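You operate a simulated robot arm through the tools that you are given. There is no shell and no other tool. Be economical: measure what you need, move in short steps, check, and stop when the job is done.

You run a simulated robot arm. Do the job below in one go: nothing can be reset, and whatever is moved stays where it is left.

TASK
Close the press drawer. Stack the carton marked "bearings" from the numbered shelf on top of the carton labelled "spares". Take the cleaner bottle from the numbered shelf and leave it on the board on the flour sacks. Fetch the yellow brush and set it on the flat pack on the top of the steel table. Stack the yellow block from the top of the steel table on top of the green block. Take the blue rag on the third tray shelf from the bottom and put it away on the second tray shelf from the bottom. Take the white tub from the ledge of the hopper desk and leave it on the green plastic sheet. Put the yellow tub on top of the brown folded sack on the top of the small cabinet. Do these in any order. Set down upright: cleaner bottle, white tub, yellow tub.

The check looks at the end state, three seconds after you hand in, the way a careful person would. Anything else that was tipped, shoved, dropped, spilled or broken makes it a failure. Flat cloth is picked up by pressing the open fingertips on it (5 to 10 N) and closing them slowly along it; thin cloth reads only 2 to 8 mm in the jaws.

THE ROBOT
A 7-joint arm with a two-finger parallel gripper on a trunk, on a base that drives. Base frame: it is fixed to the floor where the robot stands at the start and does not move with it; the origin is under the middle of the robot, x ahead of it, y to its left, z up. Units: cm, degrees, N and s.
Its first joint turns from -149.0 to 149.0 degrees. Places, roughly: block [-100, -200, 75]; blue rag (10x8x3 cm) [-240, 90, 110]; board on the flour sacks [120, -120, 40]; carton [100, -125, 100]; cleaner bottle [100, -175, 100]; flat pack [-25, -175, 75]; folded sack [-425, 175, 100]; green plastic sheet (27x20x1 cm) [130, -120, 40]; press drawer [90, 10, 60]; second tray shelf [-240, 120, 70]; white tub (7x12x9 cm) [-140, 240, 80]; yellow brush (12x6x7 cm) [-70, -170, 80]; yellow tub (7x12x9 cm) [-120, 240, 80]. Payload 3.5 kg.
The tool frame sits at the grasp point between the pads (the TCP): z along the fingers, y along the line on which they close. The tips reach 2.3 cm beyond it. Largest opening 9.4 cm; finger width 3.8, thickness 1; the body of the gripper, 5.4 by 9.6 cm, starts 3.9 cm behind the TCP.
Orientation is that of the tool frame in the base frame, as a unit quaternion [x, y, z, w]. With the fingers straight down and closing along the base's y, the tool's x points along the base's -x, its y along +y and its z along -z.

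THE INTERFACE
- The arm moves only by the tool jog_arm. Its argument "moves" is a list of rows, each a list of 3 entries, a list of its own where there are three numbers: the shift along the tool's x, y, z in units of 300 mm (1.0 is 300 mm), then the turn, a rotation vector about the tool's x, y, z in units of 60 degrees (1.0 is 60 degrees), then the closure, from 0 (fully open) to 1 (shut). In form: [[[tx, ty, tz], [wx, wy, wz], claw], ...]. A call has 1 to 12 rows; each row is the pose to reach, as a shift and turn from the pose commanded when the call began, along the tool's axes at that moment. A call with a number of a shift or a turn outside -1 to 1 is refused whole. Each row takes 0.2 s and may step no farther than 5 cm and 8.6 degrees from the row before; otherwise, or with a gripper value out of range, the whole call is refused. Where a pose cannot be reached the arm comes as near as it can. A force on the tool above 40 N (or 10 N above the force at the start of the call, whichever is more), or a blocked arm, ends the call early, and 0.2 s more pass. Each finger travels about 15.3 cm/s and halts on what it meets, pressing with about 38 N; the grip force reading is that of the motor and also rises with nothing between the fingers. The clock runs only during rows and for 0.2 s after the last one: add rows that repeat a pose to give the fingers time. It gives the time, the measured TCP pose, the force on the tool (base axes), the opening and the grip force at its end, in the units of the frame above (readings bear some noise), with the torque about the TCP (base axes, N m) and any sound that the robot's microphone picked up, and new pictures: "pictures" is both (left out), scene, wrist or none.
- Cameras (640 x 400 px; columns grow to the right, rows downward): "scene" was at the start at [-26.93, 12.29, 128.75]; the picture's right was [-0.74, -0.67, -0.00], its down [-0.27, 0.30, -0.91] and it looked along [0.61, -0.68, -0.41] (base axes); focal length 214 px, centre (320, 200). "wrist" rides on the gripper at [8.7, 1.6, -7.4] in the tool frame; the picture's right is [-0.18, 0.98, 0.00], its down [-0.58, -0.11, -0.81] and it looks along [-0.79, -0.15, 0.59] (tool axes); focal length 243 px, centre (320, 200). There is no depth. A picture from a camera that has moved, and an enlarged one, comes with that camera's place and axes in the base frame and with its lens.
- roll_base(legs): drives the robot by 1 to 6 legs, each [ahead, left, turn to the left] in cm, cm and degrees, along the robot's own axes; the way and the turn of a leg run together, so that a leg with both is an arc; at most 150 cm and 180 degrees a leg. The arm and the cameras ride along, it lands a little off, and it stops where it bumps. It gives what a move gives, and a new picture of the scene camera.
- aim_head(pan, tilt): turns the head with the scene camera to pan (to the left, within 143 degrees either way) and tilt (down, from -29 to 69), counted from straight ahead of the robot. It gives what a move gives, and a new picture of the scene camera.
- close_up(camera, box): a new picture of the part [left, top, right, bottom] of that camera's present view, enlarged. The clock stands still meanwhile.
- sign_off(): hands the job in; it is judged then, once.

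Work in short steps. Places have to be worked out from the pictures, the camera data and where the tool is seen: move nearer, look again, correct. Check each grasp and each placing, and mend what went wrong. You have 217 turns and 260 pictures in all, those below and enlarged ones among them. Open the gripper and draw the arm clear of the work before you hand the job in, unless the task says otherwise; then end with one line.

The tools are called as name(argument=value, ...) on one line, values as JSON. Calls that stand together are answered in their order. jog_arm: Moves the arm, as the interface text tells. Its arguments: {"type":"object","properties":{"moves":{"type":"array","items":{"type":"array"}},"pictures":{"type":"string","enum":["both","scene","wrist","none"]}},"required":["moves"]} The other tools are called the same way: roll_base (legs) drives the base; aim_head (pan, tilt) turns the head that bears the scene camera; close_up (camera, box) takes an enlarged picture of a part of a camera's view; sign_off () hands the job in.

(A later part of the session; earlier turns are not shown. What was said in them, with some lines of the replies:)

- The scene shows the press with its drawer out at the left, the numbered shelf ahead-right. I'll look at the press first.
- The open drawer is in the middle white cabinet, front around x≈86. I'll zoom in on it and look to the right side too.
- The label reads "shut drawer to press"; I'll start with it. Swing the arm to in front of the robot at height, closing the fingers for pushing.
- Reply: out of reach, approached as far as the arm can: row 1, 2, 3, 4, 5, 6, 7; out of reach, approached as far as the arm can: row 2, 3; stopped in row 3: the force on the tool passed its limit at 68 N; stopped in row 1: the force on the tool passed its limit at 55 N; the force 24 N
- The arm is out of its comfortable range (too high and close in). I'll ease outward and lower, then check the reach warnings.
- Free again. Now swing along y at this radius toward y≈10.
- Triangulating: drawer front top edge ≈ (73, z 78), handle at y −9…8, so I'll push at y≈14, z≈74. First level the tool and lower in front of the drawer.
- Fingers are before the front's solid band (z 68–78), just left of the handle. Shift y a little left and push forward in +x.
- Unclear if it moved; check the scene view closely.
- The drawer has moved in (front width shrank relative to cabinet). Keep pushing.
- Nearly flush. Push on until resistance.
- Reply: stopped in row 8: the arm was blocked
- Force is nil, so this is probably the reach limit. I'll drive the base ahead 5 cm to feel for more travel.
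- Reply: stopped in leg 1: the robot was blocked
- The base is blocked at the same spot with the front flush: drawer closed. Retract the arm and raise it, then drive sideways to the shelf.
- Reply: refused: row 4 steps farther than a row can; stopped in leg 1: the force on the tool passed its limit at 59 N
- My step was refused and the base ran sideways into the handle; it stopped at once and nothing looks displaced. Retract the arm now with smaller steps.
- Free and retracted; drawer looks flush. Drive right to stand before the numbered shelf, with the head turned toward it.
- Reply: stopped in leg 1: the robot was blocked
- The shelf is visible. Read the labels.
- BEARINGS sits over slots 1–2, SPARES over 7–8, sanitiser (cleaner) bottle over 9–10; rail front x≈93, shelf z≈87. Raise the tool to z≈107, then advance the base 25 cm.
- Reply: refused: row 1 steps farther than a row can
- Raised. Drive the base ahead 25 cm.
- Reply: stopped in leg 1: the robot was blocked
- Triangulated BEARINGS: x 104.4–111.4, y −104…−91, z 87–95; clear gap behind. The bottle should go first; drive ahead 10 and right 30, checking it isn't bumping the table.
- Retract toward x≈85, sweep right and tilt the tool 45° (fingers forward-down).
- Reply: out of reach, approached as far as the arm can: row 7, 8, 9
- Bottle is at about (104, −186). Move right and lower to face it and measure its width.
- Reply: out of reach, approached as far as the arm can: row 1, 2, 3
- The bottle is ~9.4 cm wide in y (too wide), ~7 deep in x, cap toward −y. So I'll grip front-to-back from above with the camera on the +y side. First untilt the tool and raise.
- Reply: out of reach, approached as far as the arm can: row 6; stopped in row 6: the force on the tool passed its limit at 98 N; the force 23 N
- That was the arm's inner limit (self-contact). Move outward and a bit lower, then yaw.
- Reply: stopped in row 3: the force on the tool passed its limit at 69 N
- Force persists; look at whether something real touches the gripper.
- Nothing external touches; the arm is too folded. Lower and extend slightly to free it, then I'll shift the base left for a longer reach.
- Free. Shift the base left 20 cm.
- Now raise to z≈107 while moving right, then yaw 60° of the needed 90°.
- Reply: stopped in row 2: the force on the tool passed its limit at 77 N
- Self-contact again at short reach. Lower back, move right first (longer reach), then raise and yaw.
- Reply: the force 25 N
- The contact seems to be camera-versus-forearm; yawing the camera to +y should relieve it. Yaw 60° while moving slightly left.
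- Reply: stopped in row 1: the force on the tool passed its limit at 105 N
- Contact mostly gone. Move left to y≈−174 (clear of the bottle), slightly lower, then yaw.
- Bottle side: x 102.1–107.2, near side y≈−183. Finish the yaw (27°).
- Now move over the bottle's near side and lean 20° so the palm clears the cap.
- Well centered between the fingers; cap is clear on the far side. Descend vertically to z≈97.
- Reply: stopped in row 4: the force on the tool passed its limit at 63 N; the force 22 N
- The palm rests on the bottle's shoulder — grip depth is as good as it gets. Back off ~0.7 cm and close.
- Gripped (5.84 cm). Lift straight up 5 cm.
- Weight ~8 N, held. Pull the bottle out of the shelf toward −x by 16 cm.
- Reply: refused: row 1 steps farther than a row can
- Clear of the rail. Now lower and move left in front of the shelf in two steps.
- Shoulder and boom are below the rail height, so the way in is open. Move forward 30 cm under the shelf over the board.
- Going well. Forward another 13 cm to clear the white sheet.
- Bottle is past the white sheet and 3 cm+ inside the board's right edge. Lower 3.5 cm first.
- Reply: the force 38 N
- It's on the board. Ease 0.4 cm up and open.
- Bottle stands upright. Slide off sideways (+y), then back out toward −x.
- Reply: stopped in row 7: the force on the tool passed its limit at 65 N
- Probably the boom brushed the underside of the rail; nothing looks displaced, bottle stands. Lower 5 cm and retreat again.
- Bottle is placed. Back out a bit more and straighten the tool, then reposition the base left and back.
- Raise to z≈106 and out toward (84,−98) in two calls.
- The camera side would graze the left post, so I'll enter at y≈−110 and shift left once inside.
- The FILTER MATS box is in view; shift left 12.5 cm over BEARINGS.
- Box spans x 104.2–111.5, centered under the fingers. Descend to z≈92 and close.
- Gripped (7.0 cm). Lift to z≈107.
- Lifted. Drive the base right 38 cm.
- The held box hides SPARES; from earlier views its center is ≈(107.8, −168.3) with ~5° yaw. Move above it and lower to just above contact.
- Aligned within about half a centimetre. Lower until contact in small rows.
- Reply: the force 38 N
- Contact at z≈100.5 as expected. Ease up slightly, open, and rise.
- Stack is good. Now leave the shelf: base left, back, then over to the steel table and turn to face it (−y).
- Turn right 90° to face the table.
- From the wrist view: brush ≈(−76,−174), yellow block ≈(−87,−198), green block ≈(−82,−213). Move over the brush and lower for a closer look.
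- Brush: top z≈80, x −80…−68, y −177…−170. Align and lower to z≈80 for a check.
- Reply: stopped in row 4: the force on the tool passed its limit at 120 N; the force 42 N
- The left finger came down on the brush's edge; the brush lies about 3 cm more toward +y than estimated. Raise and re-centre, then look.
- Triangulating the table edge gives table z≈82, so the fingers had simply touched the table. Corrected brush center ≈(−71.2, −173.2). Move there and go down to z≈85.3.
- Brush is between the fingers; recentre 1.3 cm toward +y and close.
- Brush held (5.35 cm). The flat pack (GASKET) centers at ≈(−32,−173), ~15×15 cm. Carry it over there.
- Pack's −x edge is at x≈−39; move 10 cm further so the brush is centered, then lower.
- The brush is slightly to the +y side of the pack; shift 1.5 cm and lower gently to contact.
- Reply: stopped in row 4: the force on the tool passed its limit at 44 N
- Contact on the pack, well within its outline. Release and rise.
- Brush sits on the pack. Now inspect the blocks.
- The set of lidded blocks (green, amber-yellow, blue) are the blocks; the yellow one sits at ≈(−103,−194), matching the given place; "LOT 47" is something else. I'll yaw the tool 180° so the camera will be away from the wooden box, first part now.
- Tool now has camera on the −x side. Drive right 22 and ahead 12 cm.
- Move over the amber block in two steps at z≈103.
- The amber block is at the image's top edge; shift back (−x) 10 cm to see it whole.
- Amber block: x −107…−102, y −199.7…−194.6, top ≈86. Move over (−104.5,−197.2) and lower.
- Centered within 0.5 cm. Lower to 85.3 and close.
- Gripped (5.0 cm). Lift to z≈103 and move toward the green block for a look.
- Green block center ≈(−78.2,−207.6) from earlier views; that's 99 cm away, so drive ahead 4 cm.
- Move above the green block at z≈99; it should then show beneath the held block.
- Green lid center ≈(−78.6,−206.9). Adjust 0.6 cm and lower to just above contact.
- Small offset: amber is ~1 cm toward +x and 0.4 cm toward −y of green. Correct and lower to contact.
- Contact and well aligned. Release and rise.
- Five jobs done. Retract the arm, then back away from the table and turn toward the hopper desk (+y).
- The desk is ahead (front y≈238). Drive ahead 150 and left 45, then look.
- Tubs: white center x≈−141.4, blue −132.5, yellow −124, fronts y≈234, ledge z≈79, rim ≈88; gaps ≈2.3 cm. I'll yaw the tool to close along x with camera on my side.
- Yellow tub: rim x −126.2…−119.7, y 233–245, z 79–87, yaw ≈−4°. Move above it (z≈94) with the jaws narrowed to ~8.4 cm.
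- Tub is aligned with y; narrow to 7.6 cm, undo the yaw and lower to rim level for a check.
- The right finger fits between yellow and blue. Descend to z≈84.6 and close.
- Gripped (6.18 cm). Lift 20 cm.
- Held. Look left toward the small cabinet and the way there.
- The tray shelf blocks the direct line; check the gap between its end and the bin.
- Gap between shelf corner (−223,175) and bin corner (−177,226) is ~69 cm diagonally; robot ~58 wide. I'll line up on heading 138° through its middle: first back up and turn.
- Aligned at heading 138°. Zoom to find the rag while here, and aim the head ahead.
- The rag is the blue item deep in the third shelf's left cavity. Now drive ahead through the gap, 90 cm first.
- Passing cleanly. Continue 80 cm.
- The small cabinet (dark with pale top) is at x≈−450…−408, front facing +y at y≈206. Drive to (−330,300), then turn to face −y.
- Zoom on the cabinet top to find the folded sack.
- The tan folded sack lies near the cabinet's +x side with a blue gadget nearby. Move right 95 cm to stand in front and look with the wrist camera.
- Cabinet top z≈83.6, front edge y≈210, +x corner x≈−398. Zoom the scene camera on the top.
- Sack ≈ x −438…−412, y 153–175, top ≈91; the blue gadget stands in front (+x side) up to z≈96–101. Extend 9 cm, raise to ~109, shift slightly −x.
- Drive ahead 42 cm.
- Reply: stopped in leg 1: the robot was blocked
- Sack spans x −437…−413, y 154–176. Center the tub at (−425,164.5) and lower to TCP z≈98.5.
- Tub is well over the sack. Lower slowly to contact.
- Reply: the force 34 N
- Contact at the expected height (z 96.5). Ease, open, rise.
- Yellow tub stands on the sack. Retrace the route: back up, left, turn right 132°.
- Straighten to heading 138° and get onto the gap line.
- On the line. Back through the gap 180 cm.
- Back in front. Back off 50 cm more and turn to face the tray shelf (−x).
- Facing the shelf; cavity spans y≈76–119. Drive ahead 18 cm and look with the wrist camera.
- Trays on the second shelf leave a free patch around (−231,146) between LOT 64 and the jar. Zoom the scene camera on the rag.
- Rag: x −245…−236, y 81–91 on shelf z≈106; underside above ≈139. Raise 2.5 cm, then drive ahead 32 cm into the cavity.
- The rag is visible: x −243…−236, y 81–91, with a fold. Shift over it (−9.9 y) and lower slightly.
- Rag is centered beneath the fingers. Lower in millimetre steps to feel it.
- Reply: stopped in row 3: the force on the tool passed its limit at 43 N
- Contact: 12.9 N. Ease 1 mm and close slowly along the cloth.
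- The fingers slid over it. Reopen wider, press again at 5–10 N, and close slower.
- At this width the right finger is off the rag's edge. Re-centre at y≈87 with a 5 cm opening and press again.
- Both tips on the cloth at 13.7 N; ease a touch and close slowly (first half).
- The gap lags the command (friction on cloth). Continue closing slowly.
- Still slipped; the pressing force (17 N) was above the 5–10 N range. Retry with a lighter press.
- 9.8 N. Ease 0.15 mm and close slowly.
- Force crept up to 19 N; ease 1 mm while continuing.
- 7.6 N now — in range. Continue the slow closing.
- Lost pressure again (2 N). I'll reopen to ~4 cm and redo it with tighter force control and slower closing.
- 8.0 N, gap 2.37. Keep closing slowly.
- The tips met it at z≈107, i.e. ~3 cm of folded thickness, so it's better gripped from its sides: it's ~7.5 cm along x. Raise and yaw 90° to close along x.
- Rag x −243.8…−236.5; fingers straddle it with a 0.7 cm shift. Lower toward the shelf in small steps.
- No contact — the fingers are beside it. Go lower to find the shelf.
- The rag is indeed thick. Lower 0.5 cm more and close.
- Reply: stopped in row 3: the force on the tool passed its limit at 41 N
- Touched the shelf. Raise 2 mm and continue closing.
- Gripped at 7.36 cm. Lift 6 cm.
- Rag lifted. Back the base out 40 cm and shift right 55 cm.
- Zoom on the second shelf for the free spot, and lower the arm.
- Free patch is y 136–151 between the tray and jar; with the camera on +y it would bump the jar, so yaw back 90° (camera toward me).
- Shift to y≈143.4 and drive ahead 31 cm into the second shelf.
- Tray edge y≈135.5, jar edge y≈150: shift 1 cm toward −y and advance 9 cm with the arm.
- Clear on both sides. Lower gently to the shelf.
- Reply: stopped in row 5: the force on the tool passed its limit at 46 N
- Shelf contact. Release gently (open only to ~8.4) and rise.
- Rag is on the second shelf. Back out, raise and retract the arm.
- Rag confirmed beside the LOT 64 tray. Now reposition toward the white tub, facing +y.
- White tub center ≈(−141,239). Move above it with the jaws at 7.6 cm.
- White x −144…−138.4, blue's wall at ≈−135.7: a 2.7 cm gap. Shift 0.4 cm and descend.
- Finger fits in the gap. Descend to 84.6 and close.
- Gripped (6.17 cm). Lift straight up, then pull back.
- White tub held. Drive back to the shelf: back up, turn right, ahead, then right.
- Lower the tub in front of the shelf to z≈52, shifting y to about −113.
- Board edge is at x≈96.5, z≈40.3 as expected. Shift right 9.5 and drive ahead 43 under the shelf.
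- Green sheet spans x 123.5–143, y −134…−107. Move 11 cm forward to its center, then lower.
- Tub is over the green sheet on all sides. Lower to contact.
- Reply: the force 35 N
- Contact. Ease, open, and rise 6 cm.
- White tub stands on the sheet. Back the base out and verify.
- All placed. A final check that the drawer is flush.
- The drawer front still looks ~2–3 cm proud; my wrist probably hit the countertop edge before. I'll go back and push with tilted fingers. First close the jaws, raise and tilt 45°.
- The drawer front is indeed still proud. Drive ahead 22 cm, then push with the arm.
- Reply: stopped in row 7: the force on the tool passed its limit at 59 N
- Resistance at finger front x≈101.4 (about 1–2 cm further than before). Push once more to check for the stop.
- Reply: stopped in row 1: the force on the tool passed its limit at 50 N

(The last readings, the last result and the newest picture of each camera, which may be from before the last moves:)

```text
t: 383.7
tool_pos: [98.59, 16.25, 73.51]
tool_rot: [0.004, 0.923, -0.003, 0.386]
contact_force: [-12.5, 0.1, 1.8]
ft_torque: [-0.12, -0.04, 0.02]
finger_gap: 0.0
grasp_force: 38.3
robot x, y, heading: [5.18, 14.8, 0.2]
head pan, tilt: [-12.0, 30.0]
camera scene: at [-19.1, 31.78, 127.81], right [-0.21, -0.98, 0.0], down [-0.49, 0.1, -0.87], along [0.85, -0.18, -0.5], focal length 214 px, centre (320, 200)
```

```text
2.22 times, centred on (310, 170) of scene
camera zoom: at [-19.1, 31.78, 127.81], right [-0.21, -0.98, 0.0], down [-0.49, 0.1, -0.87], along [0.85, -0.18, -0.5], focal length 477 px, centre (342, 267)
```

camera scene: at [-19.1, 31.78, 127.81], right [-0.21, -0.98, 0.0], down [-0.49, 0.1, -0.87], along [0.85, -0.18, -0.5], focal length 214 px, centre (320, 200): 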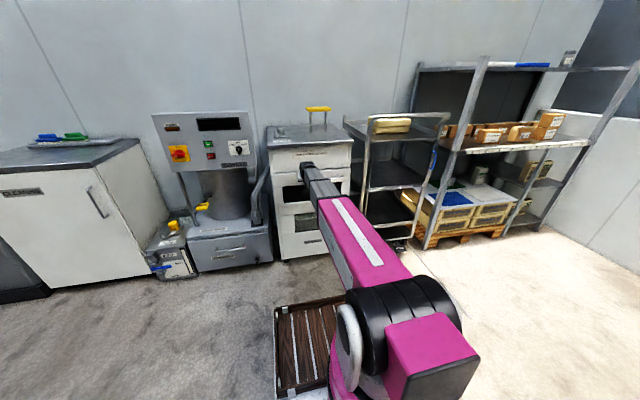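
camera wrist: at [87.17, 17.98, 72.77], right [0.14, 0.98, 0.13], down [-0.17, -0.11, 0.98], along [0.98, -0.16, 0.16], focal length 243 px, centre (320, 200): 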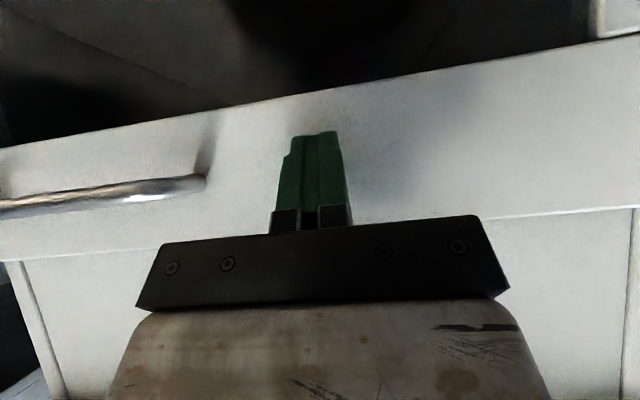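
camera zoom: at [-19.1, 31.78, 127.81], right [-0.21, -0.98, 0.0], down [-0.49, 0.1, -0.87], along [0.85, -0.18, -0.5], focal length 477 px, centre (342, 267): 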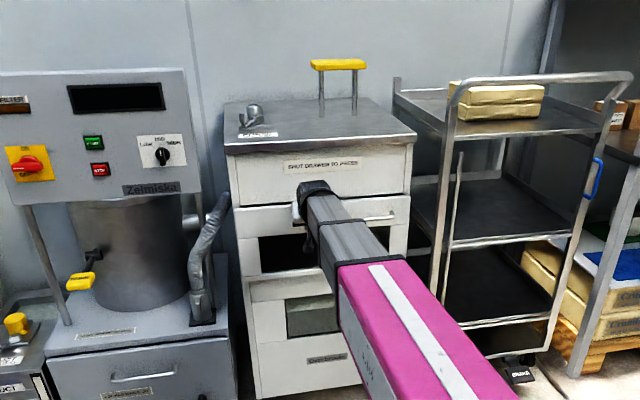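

Hard stop; drawer front now flush with the panels above and below. Back away clear of everything and open the gripper.

jog_arm(moves=[[[0.07, 0, -0.07], [0, 0, 0], 1], [[0.17, 0, -0.17], [0, 0, 0], 0.5], [[0.27, 0, -0.27], [0, 0, 0], 0]], pictures="none")

roll_base(legs=[[-35, 0, 0]])

close_up(camera="scene", box=[200, 80, 420, 260])

```text
t: 384.5
tool_pos: [87.13, 16.29, 73.43]
tool_rot: [0.003, 0.922, -0.003, 0.387]
contact_force: [0.0, -0.2, 0.1]
ft_torque: [-0.01, 0.0, 0.01]
finger_gap: 9.39
grasp_force: 0.0
robot x, y, heading: [5.22, 14.66, 0.3]
head pan, tilt: [-12.0, 30.0]
```

```text
t: 386.8
tool_pos: [52.56, 16.4, 73.34]
tool_rot: [0.003, 0.923, -0.002, 0.386]
contact_force: [1.1, 0.5, -0.2]
ft_torque: [0.01, 0.02, 0.01]
finger_gap: 9.4
grasp_force: 0.1
robot x, y, heading: [-29.82, 14.5, 0.2]
head pan, tilt: [-12.0, 30.0]
camera scene: at [-53.74, 31.67, 127.81], right [-0.21, -0.98, 0.0], down [-0.49, 0.1, -0.87], along [0.85, -0.18, -0.5], focal length 214 px, centre (320, 200)
```

scene: 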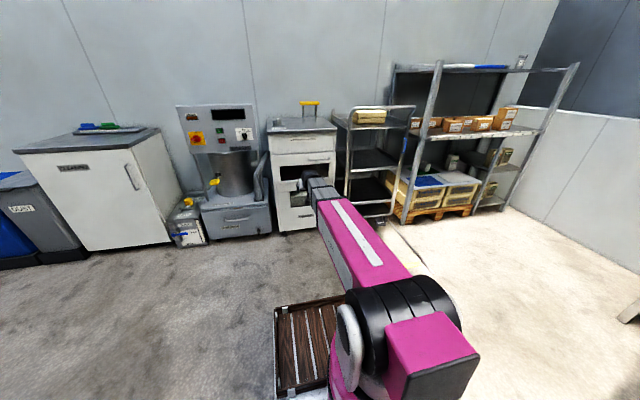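

```text
2.22 times, centred on (310, 170) of scene
camera zoom: at [-53.74, 31.67, 127.81], right [-0.21, -0.98, 0.0], down [-0.49, 0.1, -0.87], along [0.85, -0.18, -0.5], focal length 477 px, centre (342, 267)
```

zoom: 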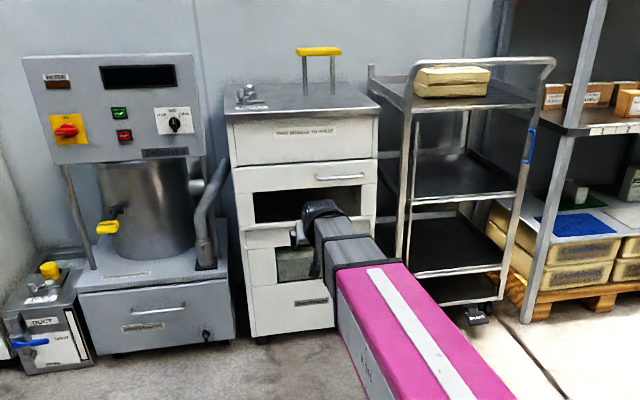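

The drawer is flush, the gripper is open and the arm is clear, and all eight jobs are done. Handing in.

sign_off()

```text
The job is handed in.
```

I did all eight jobs and handed the work in, with the gripper open and the arm clear; the cleaner bottle, white tub and yellow tub were all set down upright.
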